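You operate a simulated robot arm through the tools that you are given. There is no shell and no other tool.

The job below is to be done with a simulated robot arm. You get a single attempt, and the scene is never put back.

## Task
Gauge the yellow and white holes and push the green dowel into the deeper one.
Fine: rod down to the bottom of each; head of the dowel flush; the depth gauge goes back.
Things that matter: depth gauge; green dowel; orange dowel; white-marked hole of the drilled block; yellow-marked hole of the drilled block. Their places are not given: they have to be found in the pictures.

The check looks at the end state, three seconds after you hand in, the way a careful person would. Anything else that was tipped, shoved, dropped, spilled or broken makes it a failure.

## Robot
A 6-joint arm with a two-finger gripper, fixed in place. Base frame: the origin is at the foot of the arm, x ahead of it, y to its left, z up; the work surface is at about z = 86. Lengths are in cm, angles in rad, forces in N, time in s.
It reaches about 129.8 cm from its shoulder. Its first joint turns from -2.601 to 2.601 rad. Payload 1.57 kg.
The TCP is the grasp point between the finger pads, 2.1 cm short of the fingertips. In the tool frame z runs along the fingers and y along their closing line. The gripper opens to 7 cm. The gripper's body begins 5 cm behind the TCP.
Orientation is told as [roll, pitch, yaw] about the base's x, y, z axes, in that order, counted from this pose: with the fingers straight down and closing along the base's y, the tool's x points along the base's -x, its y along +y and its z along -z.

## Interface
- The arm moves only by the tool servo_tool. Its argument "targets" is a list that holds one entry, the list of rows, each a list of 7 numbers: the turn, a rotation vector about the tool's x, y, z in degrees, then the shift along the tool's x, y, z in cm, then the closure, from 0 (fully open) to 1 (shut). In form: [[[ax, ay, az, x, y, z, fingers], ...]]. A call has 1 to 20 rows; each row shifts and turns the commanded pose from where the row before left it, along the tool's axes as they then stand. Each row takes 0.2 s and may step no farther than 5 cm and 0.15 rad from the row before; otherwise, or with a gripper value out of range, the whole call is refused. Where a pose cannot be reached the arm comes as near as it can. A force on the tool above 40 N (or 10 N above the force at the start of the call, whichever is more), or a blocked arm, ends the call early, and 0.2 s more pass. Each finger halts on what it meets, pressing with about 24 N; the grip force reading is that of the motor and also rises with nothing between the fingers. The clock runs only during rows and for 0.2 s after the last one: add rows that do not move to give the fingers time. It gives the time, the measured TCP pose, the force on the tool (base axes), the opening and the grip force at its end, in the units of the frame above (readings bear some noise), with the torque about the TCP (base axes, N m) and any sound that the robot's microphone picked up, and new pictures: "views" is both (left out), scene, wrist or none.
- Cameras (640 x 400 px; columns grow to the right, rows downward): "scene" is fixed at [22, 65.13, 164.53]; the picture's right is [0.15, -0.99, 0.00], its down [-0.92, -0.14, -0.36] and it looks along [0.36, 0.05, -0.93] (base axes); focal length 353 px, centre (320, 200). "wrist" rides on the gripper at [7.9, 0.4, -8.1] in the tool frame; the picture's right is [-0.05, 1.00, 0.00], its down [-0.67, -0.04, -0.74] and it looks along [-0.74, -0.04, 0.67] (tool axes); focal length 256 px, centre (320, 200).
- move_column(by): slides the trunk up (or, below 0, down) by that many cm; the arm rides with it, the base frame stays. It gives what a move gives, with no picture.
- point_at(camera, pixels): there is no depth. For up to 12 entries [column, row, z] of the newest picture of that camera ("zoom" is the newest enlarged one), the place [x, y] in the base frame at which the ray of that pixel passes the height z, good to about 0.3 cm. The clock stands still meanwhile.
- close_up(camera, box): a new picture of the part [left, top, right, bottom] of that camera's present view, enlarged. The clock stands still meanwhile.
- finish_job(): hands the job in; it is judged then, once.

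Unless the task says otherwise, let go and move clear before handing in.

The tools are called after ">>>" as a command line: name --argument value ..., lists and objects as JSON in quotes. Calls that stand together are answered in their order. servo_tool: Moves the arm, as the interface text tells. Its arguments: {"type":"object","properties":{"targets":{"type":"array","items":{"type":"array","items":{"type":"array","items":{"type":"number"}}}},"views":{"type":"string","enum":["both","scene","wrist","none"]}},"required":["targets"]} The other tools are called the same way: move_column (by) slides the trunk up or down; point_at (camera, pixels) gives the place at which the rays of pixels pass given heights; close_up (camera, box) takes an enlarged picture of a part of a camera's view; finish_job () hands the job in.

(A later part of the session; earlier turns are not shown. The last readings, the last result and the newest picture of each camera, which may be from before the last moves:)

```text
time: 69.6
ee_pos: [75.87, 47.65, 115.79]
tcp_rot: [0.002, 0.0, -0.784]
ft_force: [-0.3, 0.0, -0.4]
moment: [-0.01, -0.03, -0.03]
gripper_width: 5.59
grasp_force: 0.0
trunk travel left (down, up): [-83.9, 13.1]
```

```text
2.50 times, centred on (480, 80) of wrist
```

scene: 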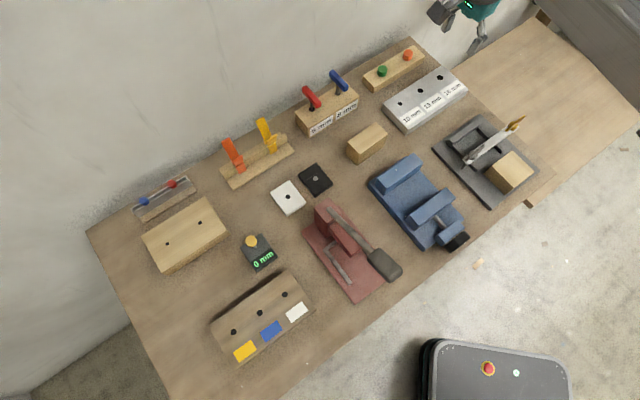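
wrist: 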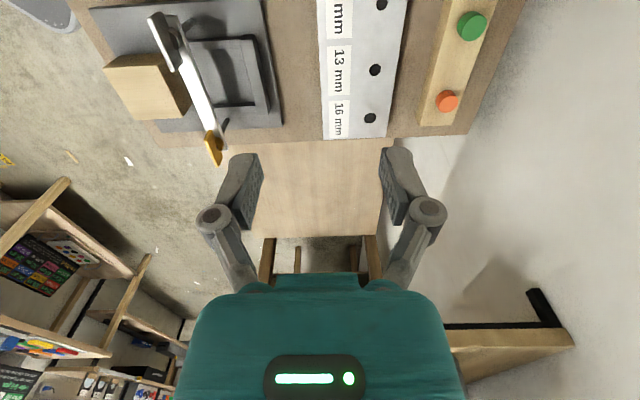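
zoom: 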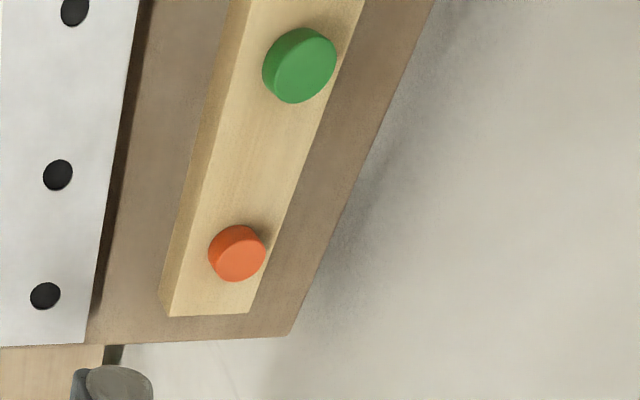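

The wall is at u≈109 and the green dowel at u≈103.6, leaving about 5 cm for the wrist, so I'll approach with the thin side of the gripper toward the wall. Rotating back to +45° first.

>>> servo_tool --targets '[[[0, 0, -7.5, 0, 0, 0, 0.2], [0, 0, -7.5, 0, 0, 0, 0.2], [0, 0, -7.5, 0, 0, 0, 0.2], [0, 0, -7.5, 0, 0, 0, 0.2], [0, 0, -7.5, 0, 0, 0, 0.2], [0, 0, -7.5, 0, 0, 0, 0.2], [0, 0, -7.5, 0, 0, 0, 0.2], [0, 0, -7.5, 0, 0, 0, 0.2], [0, 0, -7.5, 0, 0, 0, 0.2], [0, 0, -7.5, 0, 0, 0, 0.2], [0, 0, -7.5, 0, 0, 0, 0.2], [0, 0, -7.5, 0, 0, 0, 0.2], [0, 0, 0, 0, 0, 0, 0.2]]]' --views "both"

>>> close_up --camera "wrist" --box '[220, 40, 420, 220]'

```text
time: 72.4
ee_pos: [75.87, 47.62, 115.79]
tcp_rot: [-0.001, -0.001, 0.788]
ft_force: [-0.1, -0.5, 0.3]
moment: [0.01, 0.02, -0.01]
gripper_width: 5.58
grasp_force: 0.0
trunk travel left (down, up): [-83.9, 13.1]
```

scene: 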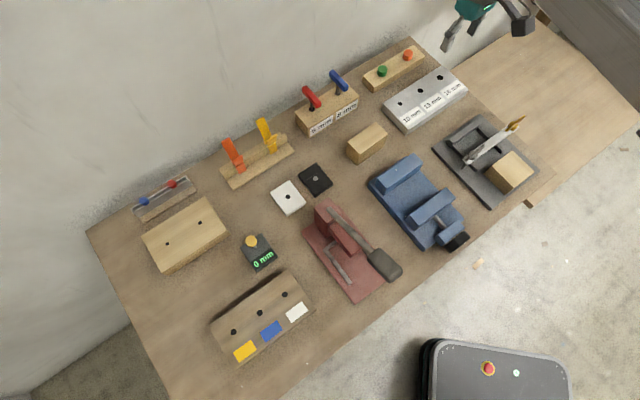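
wrist: 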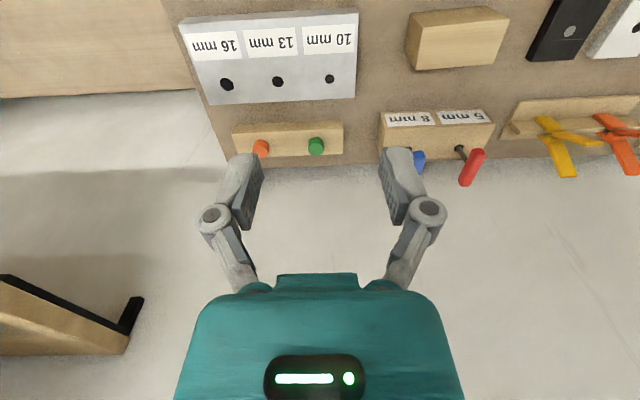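

```text
2.22 times, centred on (320, 130) of wrist
```

zoom: 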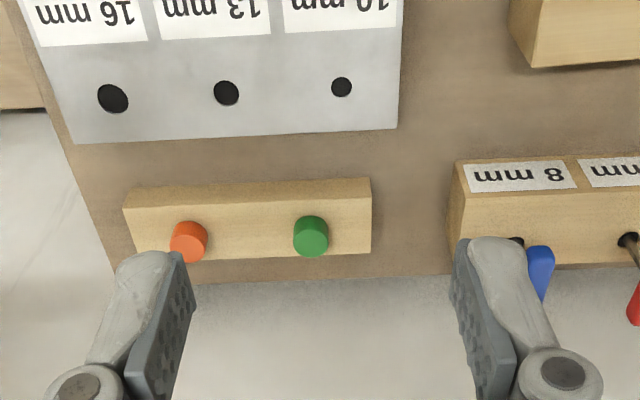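

The green head is at (316,148) ahead. I'll move closer and lower for a better fix.

>>> servo_tool --targets '[[[0, 0, 0, -4, -0.8, 0, 0.2], [0, 0, 0, 0, 0, 0, 0.2]]]' --views "none"

>>> move_column --by -10

>>> servo_tool --targets '[[[0, 0, 0, 0, 0, 0, 0.2]]]' --views "both"

>>> close_up --camera "wrist" --box '[220, 80, 420, 260]'

```text
time: 73.0
ee_pos: [79.23, 49.84, 115.79]
tcp_rot: [0.001, -0.002, 0.784]
ft_force: [0.2, -0.3, -0.6]
moment: [0.02, 0.0, 0.02]
gripper_width: 5.6
grasp_force: 0.0
trunk travel left (down, up): [-83.9, 13.1]
```

```text
time: 74.3
ee_pos: [79.22, 49.94, 105.79]
tcp_rot: [0.0, -0.003, 0.786]
ft_force: [0.8, -0.4, 0.5]
moment: [0.02, -0.01, 0.02]
gripper_width: 5.62
grasp_force: 0.2
trunk travel left (down, up): [-73.9, 23.1]
```

```text
time: 74.7
ee_pos: [79.37, 49.79, 105.79]
tcp_rot: [0.0, -0.001, 0.786]
ft_force: [-0.1, -0.4, -0.3]
moment: [0.0, 0.04, -0.02]
gripper_width: 5.62
grasp_force: 0.0
trunk travel left (down, up): [-73.9, 23.1]
```

scene: 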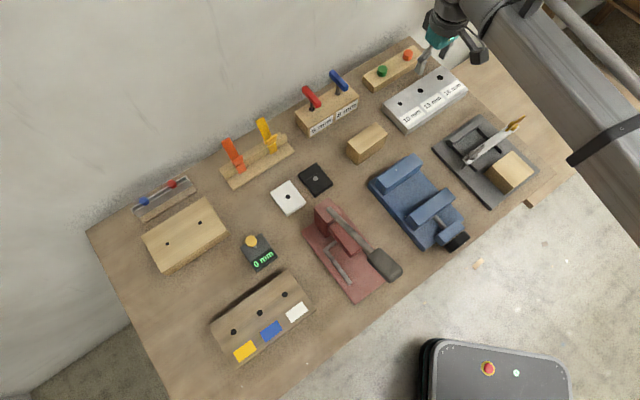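
wrist: 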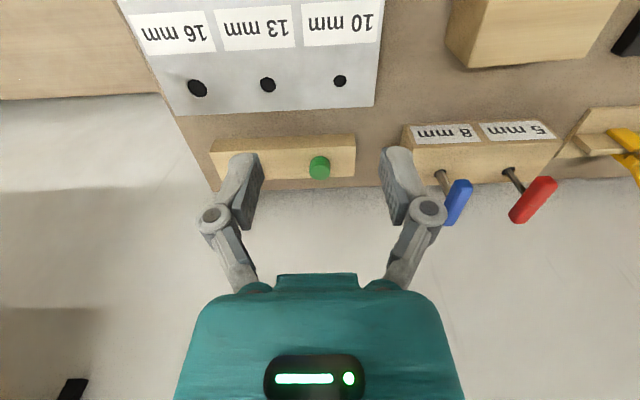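

```text
2.22 times, centred on (320, 170) of wrist
```

zoom: 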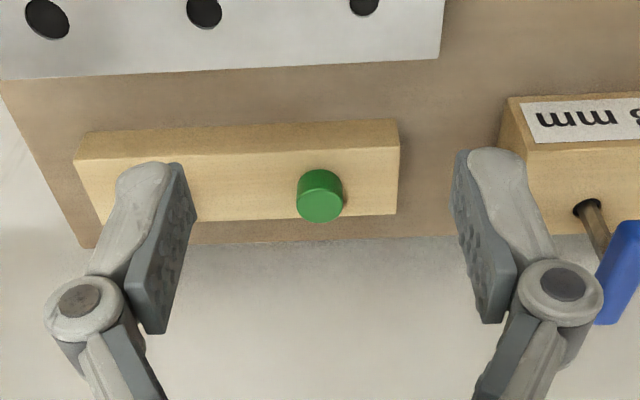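

Green head centre at (320,172) works out to about u=103.4, v=−21.4. I'll step closer, watching the wrist's clearance to the wall.

>>> servo_tool --targets '[[[0, 0, 0, -3.5, -0.3, 0, 0.2], [0, 0, 0, -3.5, -0.3, 0, 0.2], [0, 0, 0, 0, 0, 0, 0.2], [0, 0, 0, 0, 0, 0, 0.2]]]' --views "both"

>>> close_up --camera "wrist" --box '[240, 40, 400, 200]'

>>> close_up --camera "scene" --box '[340, 0, 540, 120]'

```text
time: 75.7
ee_pos: [84.73, 54.47, 105.71]
tcp_rot: [0.0, -0.002, 0.786]
ft_force: [0.8, 0.0, 0.5]
moment: [0.02, 0.0, 0.01]
gripper_width: 5.59
grasp_force: 0.1
trunk travel left (down, up): [-73.9, 23.1]
```

scene: 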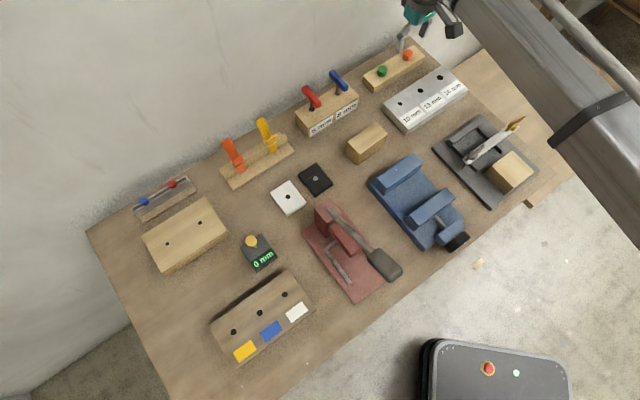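
wrist: 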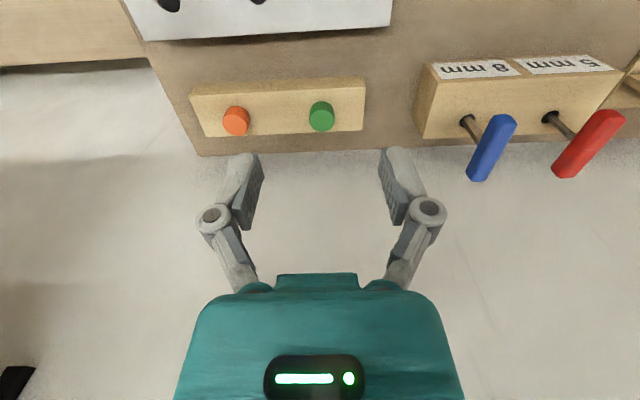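

```text
2.50 times, centred on (320, 120) of wrist
```

zoom: 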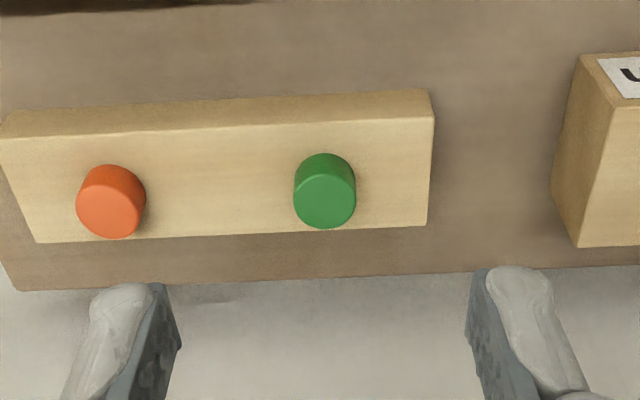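

```text
3.20 times, centred on (440, 60) of scene
```

zoom: 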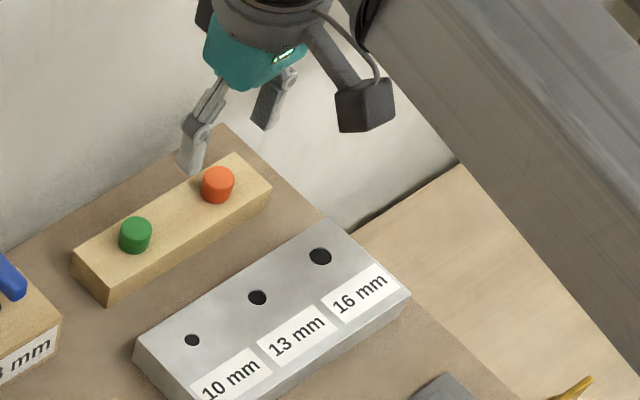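

I'll go on until I'm nearly above the green dowel, in two short rows, keeping an eye on the force for any wall contact.

>>> servo_tool --targets '[[[0, 0, 0, -2, -0.05, 0, 0.2], [0, 0, 0, -1.5, -0.05, 0, 0.2], [0, 0, 0, -1.5, 0, 0, 0.2], [0, 0, 0, 0, 0, 0, 0.2], [0, 0, 0, 0, 0, 0, 0.2]]]' --views "both"

>>> close_up --camera "wrist" --box '[240, 0, 400, 160]'

>>> close_up --camera "scene" --box '[340, 0, 540, 120]'

```text
time: 76.9
ee_pos: [88.25, 57.91, 105.76]
tcp_rot: [0.0, -0.003, 0.786]
ft_force: [0.8, 0.1, 0.9]
moment: [-0.03, -0.02, -0.02]
gripper_width: 5.61
grasp_force: 0.1
trunk travel left (down, up): [-73.9, 23.1]
```

scene: 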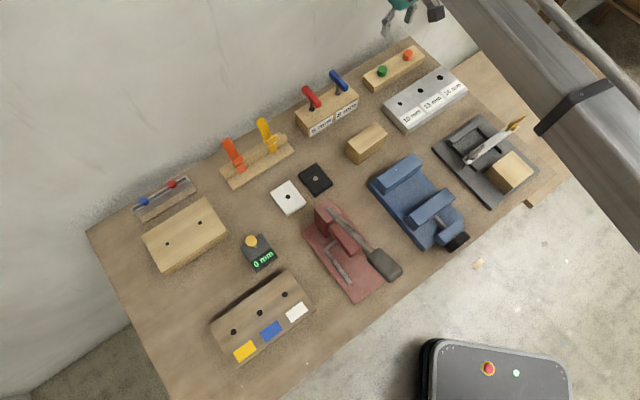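
wrist: 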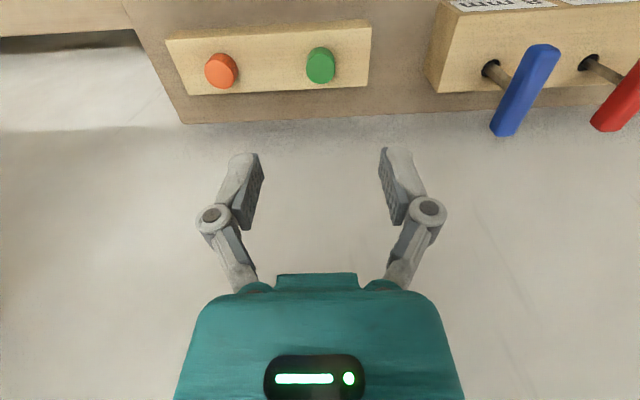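

```text
2.50 times, centred on (320, 80) of wrist
```

zoom: 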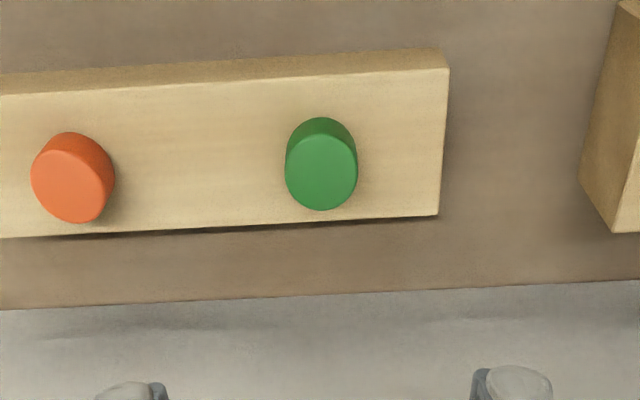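

```text
3.20 times, centred on (440, 60) of scene
```

zoom: 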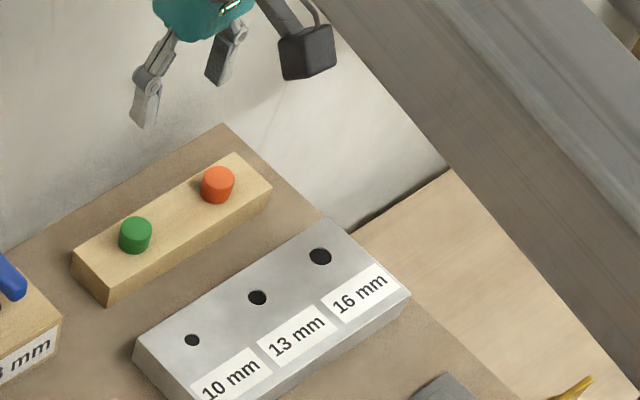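

The green head top is now at (320,69), giving z≈91, u=104.1, v=−21.4, and no wall contact so far. I'll move the last 0.7 cm to sit right above it.

>>> servo_tool --targets '[[[0, 0, 0, -0.72, 0.0, 0, 0.4], [0, 0, 0, 0, 0, 0, 0.4], [0, 0, 0, 0, 0, 0, 0.4]]]' --views "none"

>>> move_column --by -8

>>> servo_tool --targets '[[[0, 0, 0, 0, 0, 0, 0.4]]]' --views "both"

>>> close_up --camera "wrist" --box '[220, 40, 420, 220]'

```text
time: 77.7
ee_pos: [88.77, 58.4, 105.83]
tcp_rot: [0.002, -0.001, 0.783]
ft_force: [0.1, 0.0, 0.0]
moment: [-0.01, 0.06, -0.01]
gripper_width: 4.2
grasp_force: 0.1
trunk travel left (down, up): [-73.9, 23.1]
```

```text
time: 78.9
ee_pos: [88.68, 58.4, 97.82]
tcp_rot: [-0.002, -0.002, 0.785]
ft_force: [0.3, -0.8, -0.1]
moment: [-0.01, 0.03, 0.04]
gripper_width: 4.21
grasp_force: 0.0
trunk travel left (down, up): [-65.9, 31.1]
```

```text
time: 79.3
ee_pos: [88.73, 58.38, 97.78]
tcp_rot: [0.0, -0.003, 0.784]
ft_force: [0.1, -0.3, 0.3]
moment: [0.02, -0.03, 0.01]
gripper_width: 4.23
grasp_force: 0.0
trunk travel left (down, up): [-65.9, 31.1]
```

scene: 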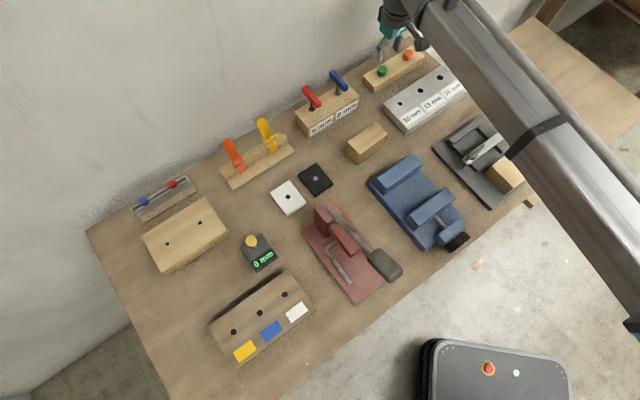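
wrist: 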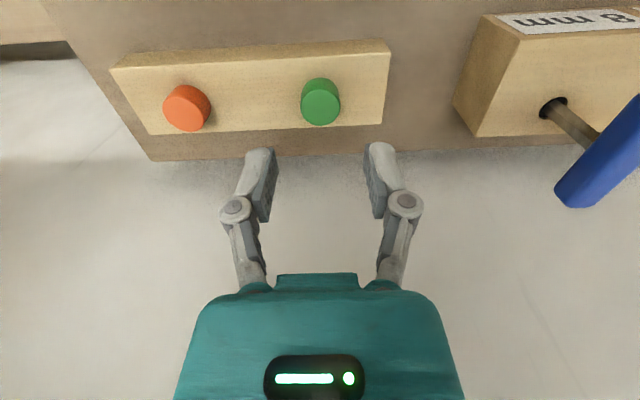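

```text
2.22 times, centred on (320, 130) of wrist
```

zoom: 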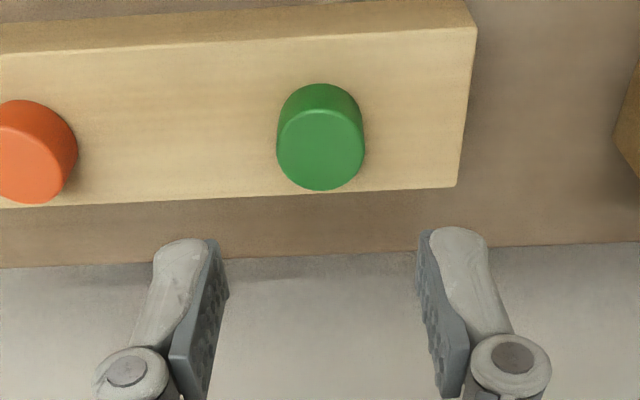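

The head top at (320,107) puts the dowel directly under the TCP within about 1 mm. I'll lower in stages.

>>> move_column --by -4

>>> servo_tool --targets '[[[0, 0, 0, 0, 0, 0, 0.4]]]' --views "wrist"

>>> close_up --camera "wrist" --box '[240, 80, 400, 220]'

```text
time: 80.1
ee_pos: [88.84, 58.42, 93.77]
tcp_rot: [0.001, -0.002, 0.786]
ft_force: [-0.6, -0.4, 0.1]
moment: [0.02, 0.01, 0.01]
gripper_width: 4.2
grasp_force: 0.1
trunk travel left (down, up): [-61.9, 35.1]
```

```text
time: 80.5
ee_pos: [88.77, 58.39, 93.74]
tcp_rot: [0.001, -0.003, 0.785]
ft_force: [1.0, -0.3, -0.2]
moment: [0.02, -0.01, 0.0]
gripper_width: 4.19
grasp_force: 0.2
trunk travel left (down, up): [-61.9, 35.1]
```

wrist: 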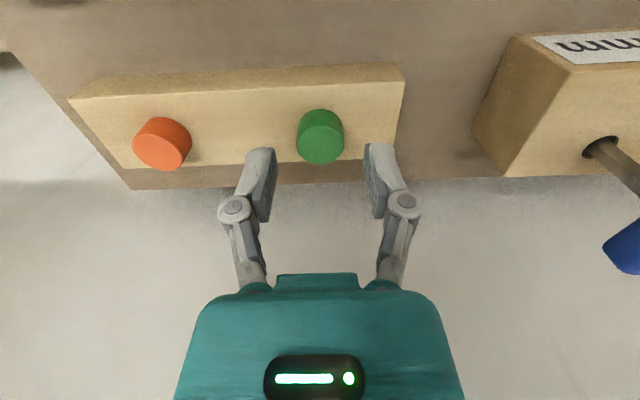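

```text
2.86 times, centred on (320, 150) of wrist
```

zoom: 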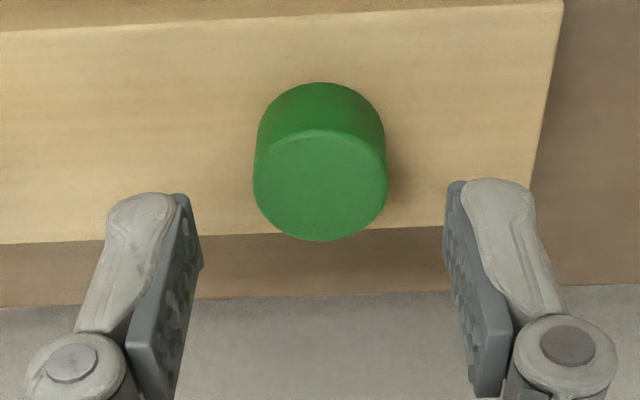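

Head spans roughly z=89.4 to 90.9. I'll lower to TCP≈91.75 so the tips stop just above the rack, and check.

>>> move_column --by -1.7

>>> move_column --by -0.3

>>> servo_tool --targets '[[[0, 0, 0, 0, 0, 0, 0.4]]]' --views "both"

>>> close_up --camera "wrist" --box '[240, 100, 400, 240]'

```text
time: 81.2
ee_pos: [88.72, 58.36, 92.1]
tcp_rot: [-0.001, -0.001, 0.785]
ft_force: [-0.6, 0.2, 0.1]
moment: [0.01, -0.02, 0.02]
gripper_width: 4.2
grasp_force: 0.1
trunk travel left (down, up): [-60.2, 36.8]
```

```text
time: 81.7
ee_pos: [88.83, 58.44, 91.8]
tcp_rot: [0.0, -0.002, 0.787]
ft_force: [-0.1, 0.0, 0.4]
moment: [0.01, -0.04, 0.04]
gripper_width: 4.21
grasp_force: 0.1
trunk travel left (down, up): [-59.9, 37.1]
```

```text
time: 82.1
ee_pos: [88.77, 58.41, 91.77]
tcp_rot: [0.0, -0.003, 0.785]
ft_force: [-0.5, 0.7, 0.2]
moment: [0.0, 0.0, 0.01]
gripper_width: 4.21
grasp_force: 0.2
trunk travel left (down, up): [-59.9, 37.1]
```

scene: 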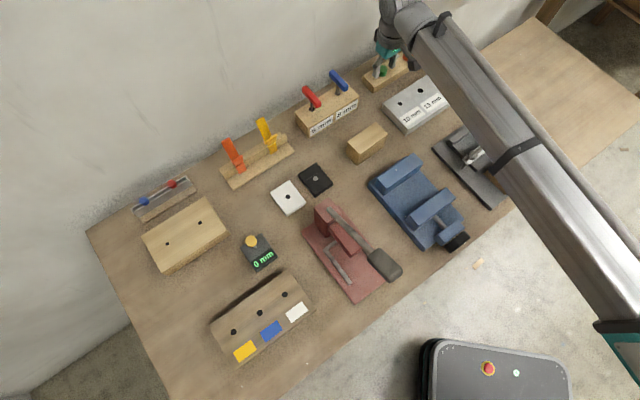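
wrist: 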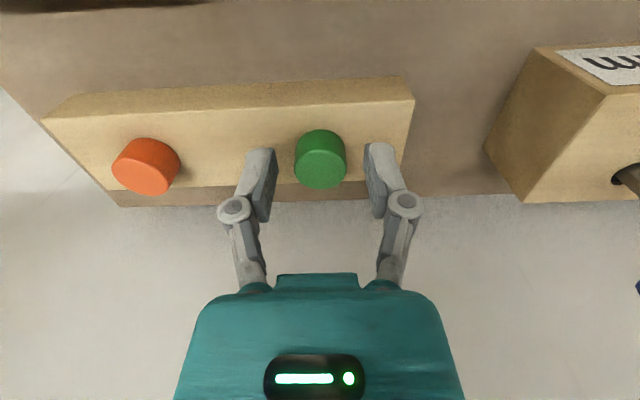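

```text
2.86 times, centred on (320, 170) of wrist
```

zoom: 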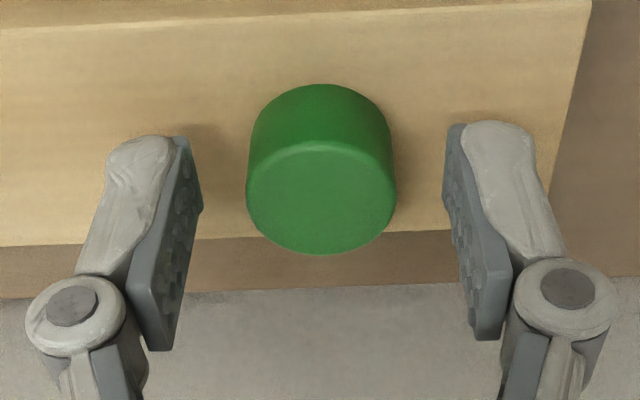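

Fingertips flank the head evenly and it's centred at (320,170). I'll close on it.

>>> servo_tool --targets '[[[0, 0, 0, 0, 0, 0, 0.55], [0, 0, 0, 0, 0, 0, 0.7], [0, 0, 0, 0, 0, 0, 0.9], [0, 0, 0, 0, 0, 0, 1], [0, 0, 0, 0, 0, 0, 1]]]' --views "wrist"

>>> close_up --camera "wrist" --box '[240, 100, 400, 240]'

```text
time: 83.3
ee_pos: [88.91, 58.37, 91.73]
tcp_rot: [0.0, -0.002, 0.785]
ft_force: [0.3, 0.4, -0.2]
moment: [0.02, 0.0, 0.0]
gripper_width: 2.45
grasp_force: 24.2
trunk travel left (down, up): [-59.9, 37.1]
```

wrist: 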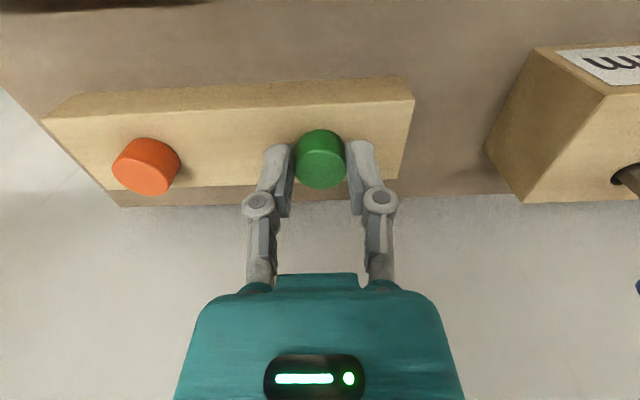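

```text
2.86 times, centred on (320, 170) of wrist
```

zoom: 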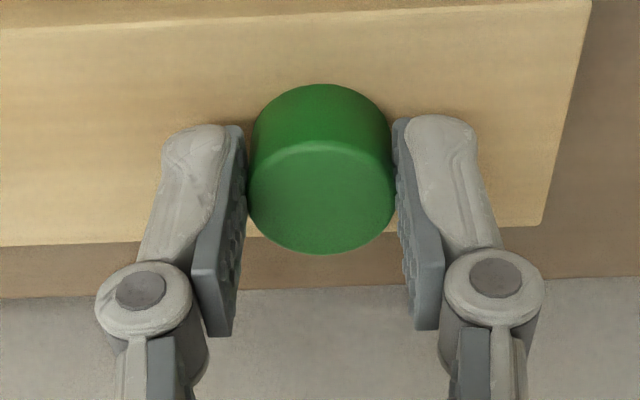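

Gripped at 2.45 cm. I'll draw it straight up.

>>> move_column --by 2

>>> move_column --by 6

>>> servo_tool --targets '[[[0, 0, 0, 0, 0, 0, 1]]]' --views "both"

>>> close_up --camera "wrist" --box '[240, 60, 400, 240]'

```text
time: 84.0
ee_pos: [88.8, 58.51, 93.77]
tcp_rot: [-0.001, -0.001, 0.786]
ft_force: [0.1, 0.0, 0.2]
moment: [-0.03, 0.02, 0.0]
gripper_width: 2.43
grasp_force: 23.8
trunk travel left (down, up): [-61.9, 35.1]
```

```text
time: 85.0
ee_pos: [88.81, 58.48, 99.84]
tcp_rot: [0.0, -0.002, 0.786]
ft_force: [-0.1, 0.0, 0.3]
moment: [-0.03, 0.02, 0.0]
gripper_width: 2.46
grasp_force: 23.5
trunk travel left (down, up): [-67.9, 29.1]
```

```text
time: 85.4
ee_pos: [88.73, 58.47, 99.83]
tcp_rot: [0.002, -0.002, 0.785]
ft_force: [-0.5, -0.1, 0.4]
moment: [-0.02, 0.0, 0.0]
gripper_width: 2.46
grasp_force: 24.5
trunk travel left (down, up): [-67.9, 29.1]
```

scene: 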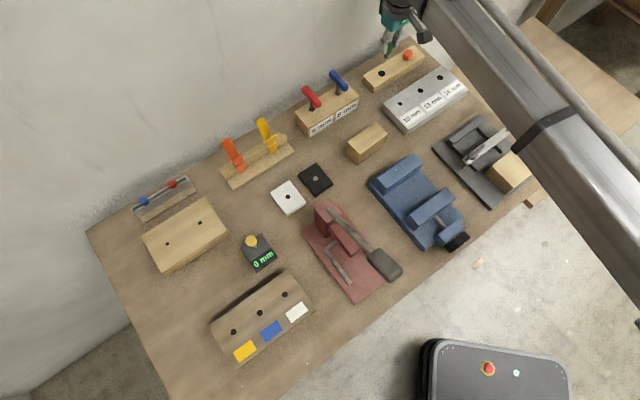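
wrist: 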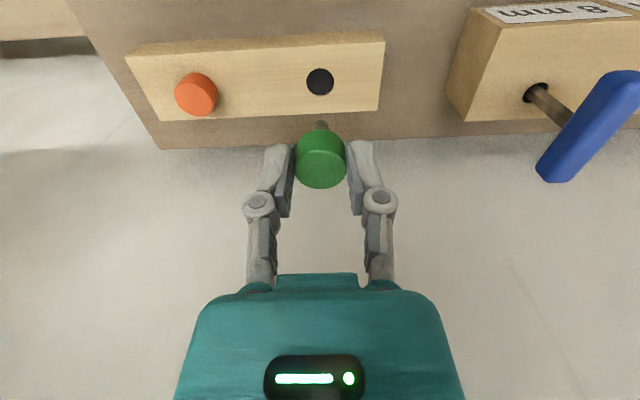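

```text
2.22 times, centred on (320, 150) of wrist
```

zoom: 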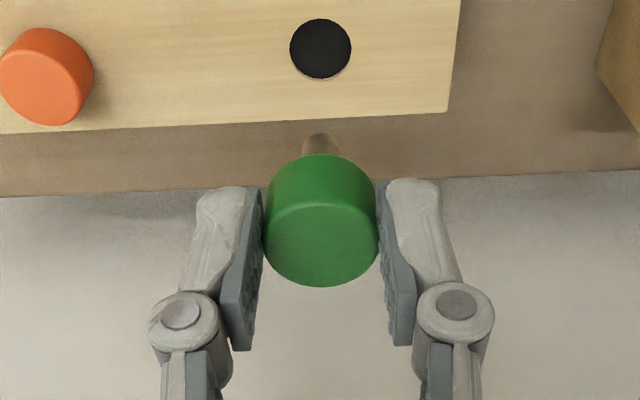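

The dowel is out with a shaft about 0.95 cm thick and 2.2 cm long hanging straight below the head; it fits the 25 mm white hole. I'll raise the trunk and carry it across above everything.

>>> move_column --by 17

>>> servo_tool --targets '[[[0, 0, 0, 4, 0, 0, 1], [0, 0, 0, 4, 0, 0, 1], [0, 0, 0, 2.008, 4.413, 0, 1], [0, 0, 0, 2.008, 4.413, 0, 1], [0, 0, 0, 2.008, 4.413, 0, 1], [0, 0, 0, 2.008, 4.413, 0, 1], [0, 0, 0, 2.008, 4.413, 0, 1], [0, 0, 0, 2.008, 4.413, 0, 1], [0, 0, 0, 2.008, 4.413, 0, 1], [0, 0, 0, 2.008, 4.413, 0, 1], [0, 0, 0, 2.008, 4.413, 0, 1], [0, 0, 0, 2.008, 4.413, 0, 1], [0, 0, 0, 2.008, 4.413, 0, 1], [0, 0, 0, 2.008, 4.413, 0, 1], [0, 0, 0, 0, 0, 0, 1], [0, 0, 0, 0, 0, 0, 1]]]' --views "both"

```text
time: 87.3
ee_pos: [88.82, 58.36, 116.71]
tcp_rot: [0.0, -0.002, 0.786]
ft_force: [-0.3, -0.3, -0.4]
moment: [-0.02, -0.01, -0.03]
gripper_width: 2.47
grasp_force: 23.8
trunk travel left (down, up): [-84.9, 12.1]
```

```text
time: 90.7
ee_pos: [28.7, 73.29, 116.76]
tcp_rot: [0.0, -0.001, 0.784]
ft_force: [-0.9, 0.1, -0.2]
moment: [-0.04, 0.0, 0.02]
gripper_width: 2.45
grasp_force: 23.5
trunk travel left (down, up): [-84.9, 12.1]
```

scene: 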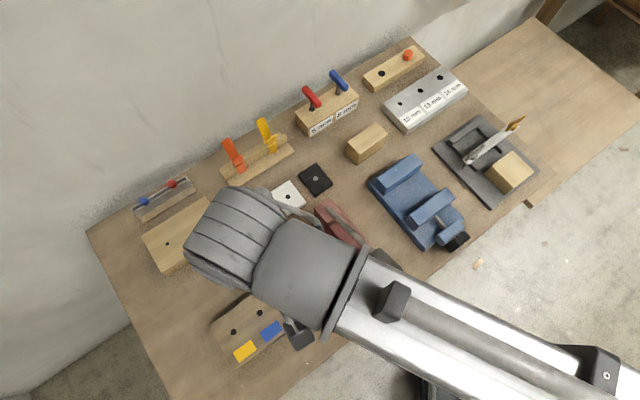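
wrist: 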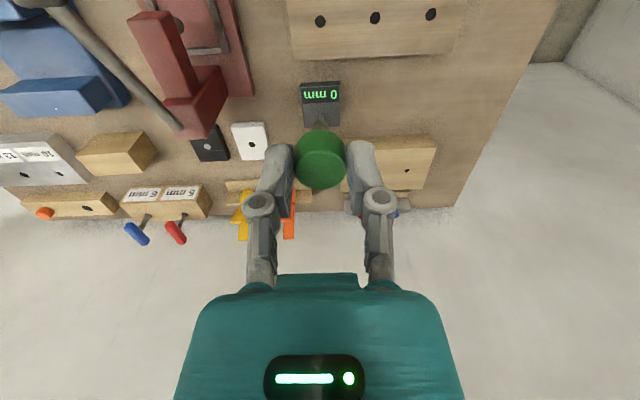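

Over the block; white hole is at (320,21) in the wrist view, in line with the dowel. I'll lower for a fine alignment view.

>>> move_column --by -15.5

>>> servo_tool --targets '[[[0, 0, 0, 0, 0, 0, 1]]]' --views "both"

>>> close_up --camera "wrist" --box '[240, 40, 400, 200]'

```text
time: 92.5
ee_pos: [28.81, 73.23, 101.3]
tcp_rot: [0.0, -0.001, 0.785]
ft_force: [-0.8, 0.5, -0.3]
moment: [0.04, -0.02, -0.04]
gripper_width: 2.49
grasp_force: 23.7
trunk travel left (down, up): [-69.4, 27.6]
```

```text
time: 92.9
ee_pos: [28.74, 73.21, 101.37]
tcp_rot: [0.001, -0.002, 0.786]
ft_force: [0.0, -0.5, 0.2]
moment: [0.0, 0.0, 0.0]
gripper_width: 2.43
grasp_force: 23.9
trunk travel left (down, up): [-69.4, 27.6]
```

scene: 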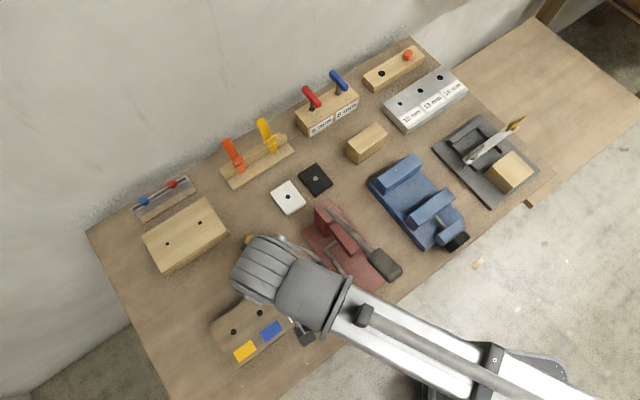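
wrist: 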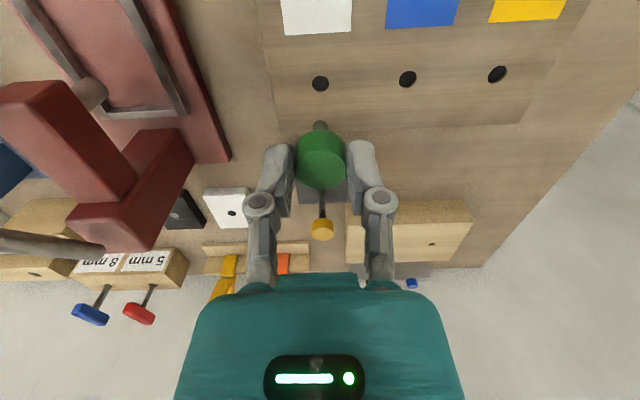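

```text
2.50 times, centred on (320, 120) of wrist
```

zoom: 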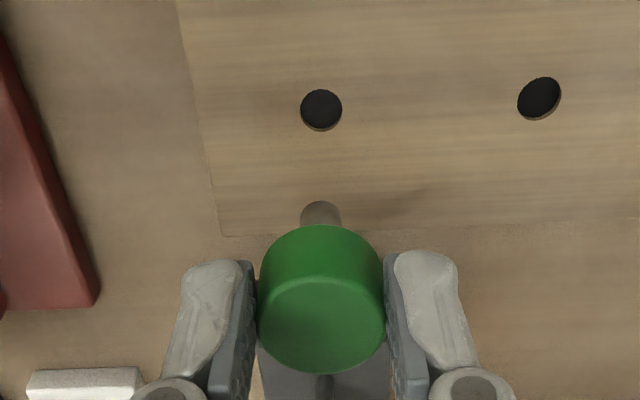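

In this view the hole (320.6,84) and shaft (320.4,120) line up in column, and the row puts the hole within 0.5 mm of the TCP axis. I'll lower to just above contact and look again.

>>> move_column --by -4.5

>>> servo_tool --targets '[[[0, 0, 0, 0, 0, 0, 1]]]' --views "wrist"

>>> close_up --camera "wrist" --box '[270, 80, 370, 180]'

```text
time: 93.8
ee_pos: [28.66, 73.12, 96.8]
tcp_rot: [0.0, 0.0, 0.786]
ft_force: [-0.4, 0.5, -0.2]
moment: [0.0, -0.01, -0.01]
gripper_width: 2.47
grasp_force: 23.9
trunk travel left (down, up): [-64.9, 32.1]
```

```text
time: 94.2
ee_pos: [28.78, 73.23, 96.94]
tcp_rot: [0.0, -0.001, 0.786]
ft_force: [-0.4, -0.9, 1.0]
moment: [0.02, -0.02, -0.03]
gripper_width: 2.46
grasp_force: 23.5
trunk travel left (down, up): [-64.9, 32.1]
```

wrist: 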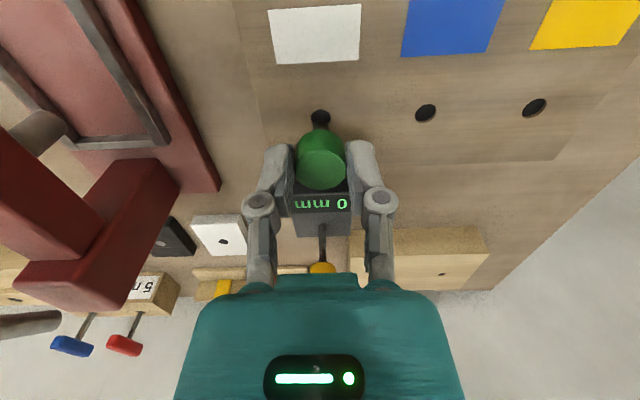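

```text
4.00 times, centred on (320, 130) of wrist
```

zoom: 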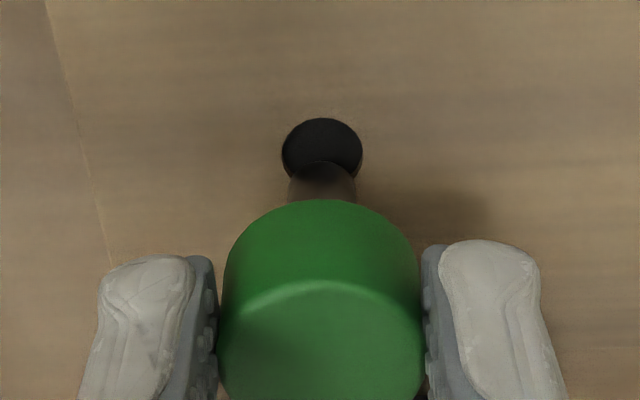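

The hole rim and shaft share the same column (322 in the enlargement) and the rows match the expected geometry. I'll lower in small steps and watch the force.

>>> move_column --by -0.5

>>> move_column --by -0.3

>>> servo_tool --targets '[[[0, 0, 0, 0, 0, 0, 1]]]' --views "wrist"

>>> close_up --camera "wrist" --box '[270, 90, 370, 190]'

```text
time: 94.7
ee_pos: [28.67, 73.09, 96.45]
tcp_rot: [0.0, -0.002, 0.785]
ft_force: [-0.4, 0.9, 15.7]
moment: [0.13, -0.1, -0.01]
gripper_width: 2.48
grasp_force: 24.1
trunk travel left (down, up): [-64.4, 32.6]
```

```text
time: 95.2
ee_pos: [28.62, 73.08, 96.09]
tcp_rot: [0.003, -0.002, 0.784]
ft_force: [-1.3, -1.0, 15.4]
moment: [0.09, -0.04, 0.03]
gripper_width: 2.48
grasp_force: 24.1
trunk travel left (down, up): [-64.1, 32.9]
```

```text
time: 95.6
ee_pos: [28.68, 73.22, 96.05]
tcp_rot: [-0.001, -0.001, 0.785]
ft_force: [-2.1, -1.5, 13.0]
moment: [-0.02, 0.0, -0.01]
gripper_width: 2.44
grasp_force: 24.1
trunk travel left (down, up): [-64.1, 32.9]
```

wrist: 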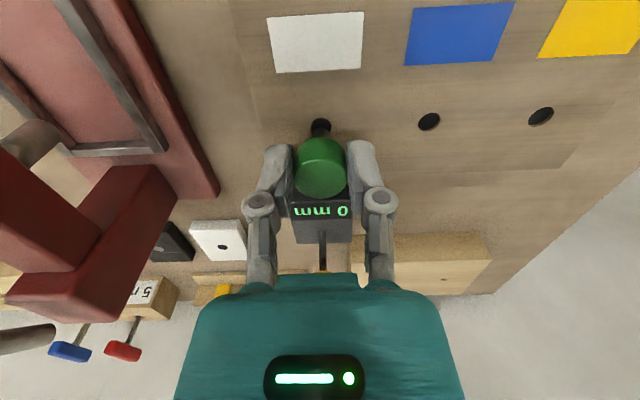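

```text
4.00 times, centred on (320, 140) of wrist
```

zoom: 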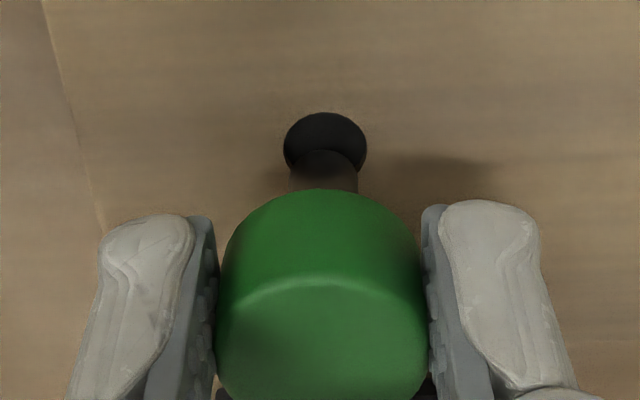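

Contact came early at about 15 N. The picture shows why: the shaft's lower end (row 150) sits about 0.45 cm beyond the hole's centre (row 147 rim centre vs 179 shaft centre). I'll lift slightly and shift 0.45 cm back toward the tag.

>>> move_column --by 0.5

>>> servo_tool --targets '[[[0, 0, 0, 0.45, 0, 0, 1], [0, 0, 0, 0, 0, 0, 1], [0, 0, 0, 0, 0, 0, 1]]]' --views "wrist"

>>> close_up --camera "wrist" --box '[270, 90, 370, 190]'

```text
time: 96.2
ee_pos: [28.71, 73.14, 96.49]
tcp_rot: [0.0, -0.001, 0.787]
ft_force: [0.3, 0.0, -0.6]
moment: [0.02, 0.02, 0.01]
gripper_width: 2.46
grasp_force: 23.7
trunk travel left (down, up): [-64.6, 32.4]
```

```text
time: 97.0
ee_pos: [28.32, 72.87, 96.52]
tcp_rot: [-0.001, -0.001, 0.785]
ft_force: [0.6, 0.6, 0.3]
moment: [-0.01, -0.03, 0.02]
gripper_width: 2.46
grasp_force: 24.1
trunk travel left (down, up): [-64.6, 32.4]
```

wrist: 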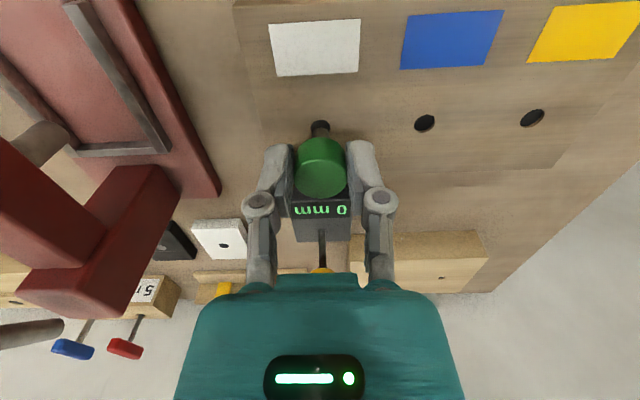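

```text
4.00 times, centred on (320, 140) of wrist
```

zoom: 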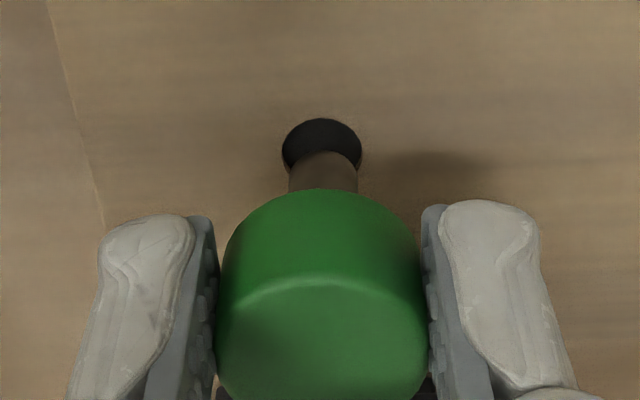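

Accounting for the 0.45 cm gap, the shaft now projects onto the hole's centre. Lowering again in small steps.

>>> move_column --by -0.4

>>> move_column --by -0.3

>>> servo_tool --targets '[[[0, 0, 0, 0, 0, 0, 1]]]' --views "wrist"

>>> close_up --camera "wrist" --box '[270, 90, 370, 190]'

```text
time: 97.5
ee_pos: [28.3, 72.81, 96.17]
tcp_rot: [0.0, -0.002, 0.786]
ft_force: [-0.1, 0.0, 0.0]
moment: [-0.04, 0.03, -0.02]
gripper_width: 2.46
grasp_force: 23.9
trunk travel left (down, up): [-64.2, 32.8]
```

```text
time: 98.0
ee_pos: [28.42, 72.92, 95.85]
tcp_rot: [0.0, -0.002, 0.787]
ft_force: [-0.8, -0.8, -1.0]
moment: [-0.04, -0.01, 0.01]
gripper_width: 2.45
grasp_force: 24.1
trunk travel left (down, up): [-63.9, 33.1]
```

```text
time: 98.4
ee_pos: [28.28, 72.84, 95.75]
tcp_rot: [0.0, -0.002, 0.785]
ft_force: [-0.1, 1.1, -0.1]
moment: [-0.02, -0.01, 0.0]
gripper_width: 2.46
grasp_force: 23.2
trunk travel left (down, up): [-63.9, 33.1]
```

wrist: 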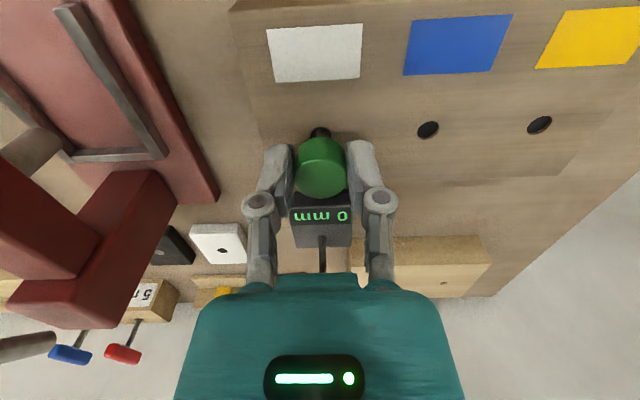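

```text
4.00 times, centred on (320, 140) of wrist
```

zoom: 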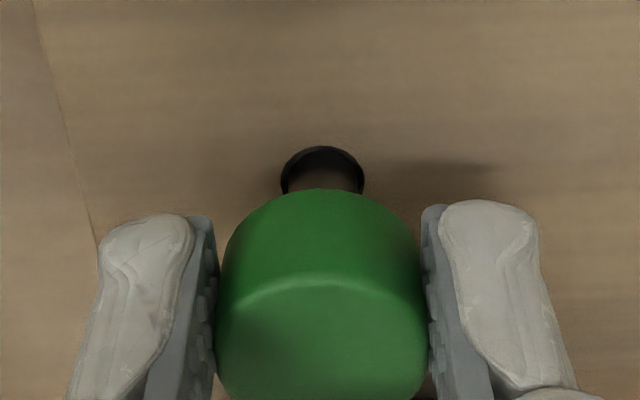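

The TCP is now below the earlier contact height with no force, so the shaft has entered the white hole. I'll continue down.

>>> move_column --by -0.6

>>> move_column --by -0.5

>>> servo_tool --targets '[[[0, 0, 0, 0, 0, 0, 1]]]' --views "wrist"

```text
time: 99.0
ee_pos: [28.35, 73.03, 95.19]
tcp_rot: [-0.001, -0.002, 0.786]
ft_force: [0.0, -1.2, -0.8]
moment: [0.01, 0.05, 0.0]
gripper_width: 2.45
grasp_force: 24.3
trunk travel left (down, up): [-63.3, 33.7]
```

```text
time: 99.5
ee_pos: [28.32, 72.92, 94.67]
tcp_rot: [0.0, -0.001, 0.787]
ft_force: [0.3, -0.4, 0.2]
moment: [0.02, 0.03, 0.03]
gripper_width: 2.46
grasp_force: 23.8
trunk travel left (down, up): [-62.8, 34.2]
```

```text
time: 99.9
ee_pos: [28.35, 72.85, 94.66]
tcp_rot: [0.001, -0.002, 0.787]
ft_force: [0.0, -0.4, -0.3]
moment: [-0.03, 0.01, 0.0]
gripper_width: 2.43
grasp_force: 23.8
trunk travel left (down, up): [-62.8, 34.2]
```

wrist: 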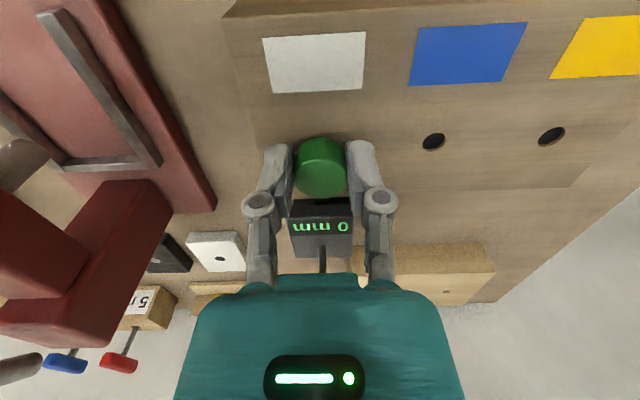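

Still sliding freely at z=94.66. I'll go on toward where the tips near the block.

>>> move_column --by -0.5

>>> move_column --by -0.3

>>> servo_tool --targets '[[[0, 0, 0, 0, 0, 0, 1]]]' --views "wrist"

>>> close_up --camera "wrist" --box '[250, 90, 390, 220]'

```text
time: 100.4
ee_pos: [28.46, 72.91, 94.14]
tcp_rot: [0.001, -0.003, 0.788]
ft_force: [-1.1, -0.2, -0.3]
moment: [-0.02, -0.01, 0.02]
gripper_width: 2.46
grasp_force: 24.2
trunk travel left (down, up): [-62.3, 34.7]
```

```text
time: 101.0
ee_pos: [28.41, 72.87, 93.92]
tcp_rot: [-0.001, -0.001, 0.785]
ft_force: [0.0, 1.2, 5.2]
moment: [-0.02, 0.01, -0.02]
gripper_width: 2.45
grasp_force: 24.5
trunk travel left (down, up): [-62.0, 35.0]
```

```text
time: 101.3
ee_pos: [28.35, 72.73, 93.89]
tcp_rot: [-0.001, -0.002, 0.786]
ft_force: [0.9, 0.8, 6.0]
moment: [-0.02, 0.01, -0.01]
gripper_width: 2.45
grasp_force: 23.9
trunk travel left (down, up): [-62.0, 35.0]
```

wrist: 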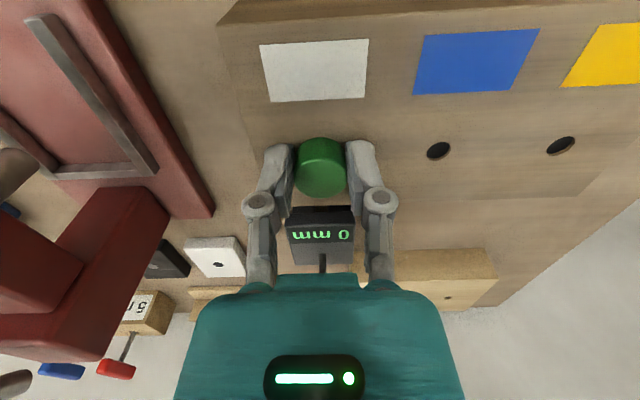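

```text
3.08 times, centred on (320, 155) of wrist
```

zoom: 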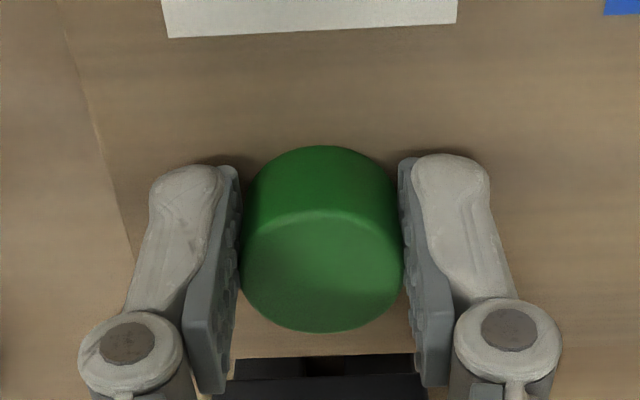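

Light contact (6 N) at TCP 93.9, with the head's lower edge projecting to z≈91.5, essentially on the block surface. I'll release, rise, and then press the head from above with closed fingertips to make sure it's fully flush.

>>> servo_tool --targets '[[[0, 0, 0, 0, 0, 0, 0.6], [0, 0, 0, 0, 0, 0, 0.5], [0, 0, 0, 0, 0, 0, 0.4], [0, 0, 0, 0, 0, 0, 0.4]]]' --views "none"

>>> move_column --by 4

>>> servo_tool --targets '[[[0, 0, 0, 0, 0, 0, 0.4]]]' --views "wrist"

>>> close_up --camera "wrist" --box '[260, 60, 380, 170]'

```text
time: 102.3
ee_pos: [28.27, 72.84, 93.87]
tcp_rot: [0.0, 0.0, 0.786]
ft_force: [0.2, -0.2, 0.6]
moment: [0.01, -0.01, 0.03]
gripper_width: 4.16
grasp_force: 0.1
trunk travel left (down, up): [-62.0, 35.0]
```

```text
time: 103.2
ee_pos: [28.29, 72.87, 97.84]
tcp_rot: [-0.001, 0.0, 0.786]
ft_force: [0.8, -0.3, -0.7]
moment: [0.0, -0.02, 0.01]
gripper_width: 4.18
grasp_force: 0.1
trunk travel left (down, up): [-66.0, 31.0]
```

```text
time: 103.6
ee_pos: [28.32, 72.88, 97.92]
tcp_rot: [0.001, -0.002, 0.786]
ft_force: [-0.4, 0.5, -0.6]
moment: [-0.02, -0.01, -0.01]
gripper_width: 4.24
grasp_force: 0.0
trunk travel left (down, up): [-66.0, 31.0]
```

wrist: 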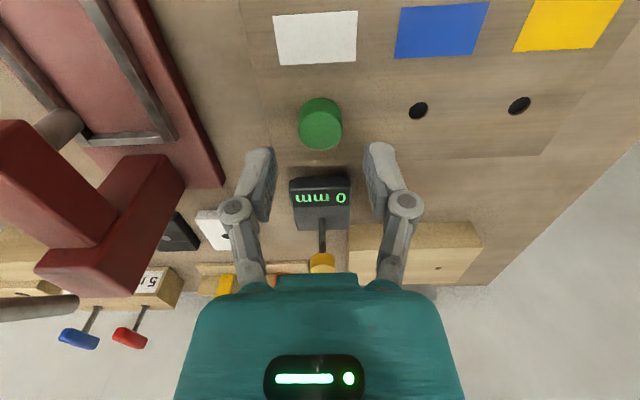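

```text
3.64 times, centred on (320, 115) of wrist
```

zoom: 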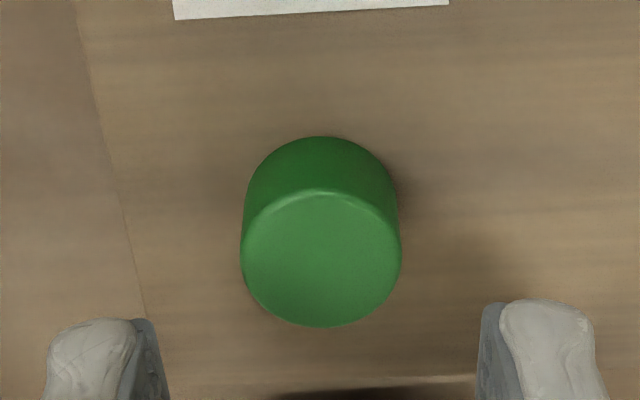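

The head stands straight with its lower edge computed at z≈91.4, equal to the block top. To be certain, I'll centre over it, close the fingers and press gently from above.

>>> servo_tool --targets '[[[0, 0, 0, -0.44, 0, 0, 0.7], [0, 0, 0, 0, 0, 0, 0.9], [0, 0, 0, 0, 0, 0, 1], [0, 0, 0, 0, 0, 0, 1], [0, 0, 0, 0, 0, 0, 1]]]' --views "none"

>>> move_column --by -2.3

>>> move_column --by -0.3

>>> servo_tool --targets '[[[0, 0, 0, 0, 0, 0, 1]]]' --views "wrist"

```text
time: 104.8
ee_pos: [28.61, 73.13, 97.97]
tcp_rot: [-0.001, -0.003, 0.786]
ft_force: [0.0, -0.3, 0.9]
moment: [0.01, -0.03, 0.03]
gripper_width: 0.0
grasp_force: 24.4
trunk travel left (down, up): [-66.0, 31.0]
```

```text
time: 105.5
ee_pos: [28.6, 73.15, 95.64]
tcp_rot: [0.001, -0.002, 0.784]
ft_force: [0.7, -0.1, 0.4]
moment: [0.0, -0.01, 0.0]
gripper_width: 0.0
grasp_force: 23.8
trunk travel left (down, up): [-63.7, 33.3]
```

```text
time: 106.0
ee_pos: [28.65, 73.19, 95.31]
tcp_rot: [0.0, -0.002, 0.784]
ft_force: [-0.3, -0.6, 1.6]
moment: [0.03, 0.03, 0.03]
gripper_width: 0.61
grasp_force: 24.1
trunk travel left (down, up): [-63.4, 33.6]
```

```text
time: 106.4
ee_pos: [28.58, 73.17, 95.25]
tcp_rot: [0.001, 0.0, 0.784]
ft_force: [-0.8, 0.7, 1.3]
moment: [0.03, 0.01, -0.01]
gripper_width: 0.62
grasp_force: 24.1
trunk travel left (down, up): [-63.4, 33.6]
```

wrist: 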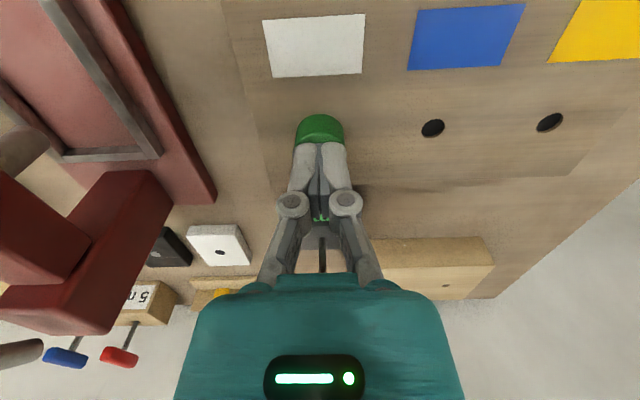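

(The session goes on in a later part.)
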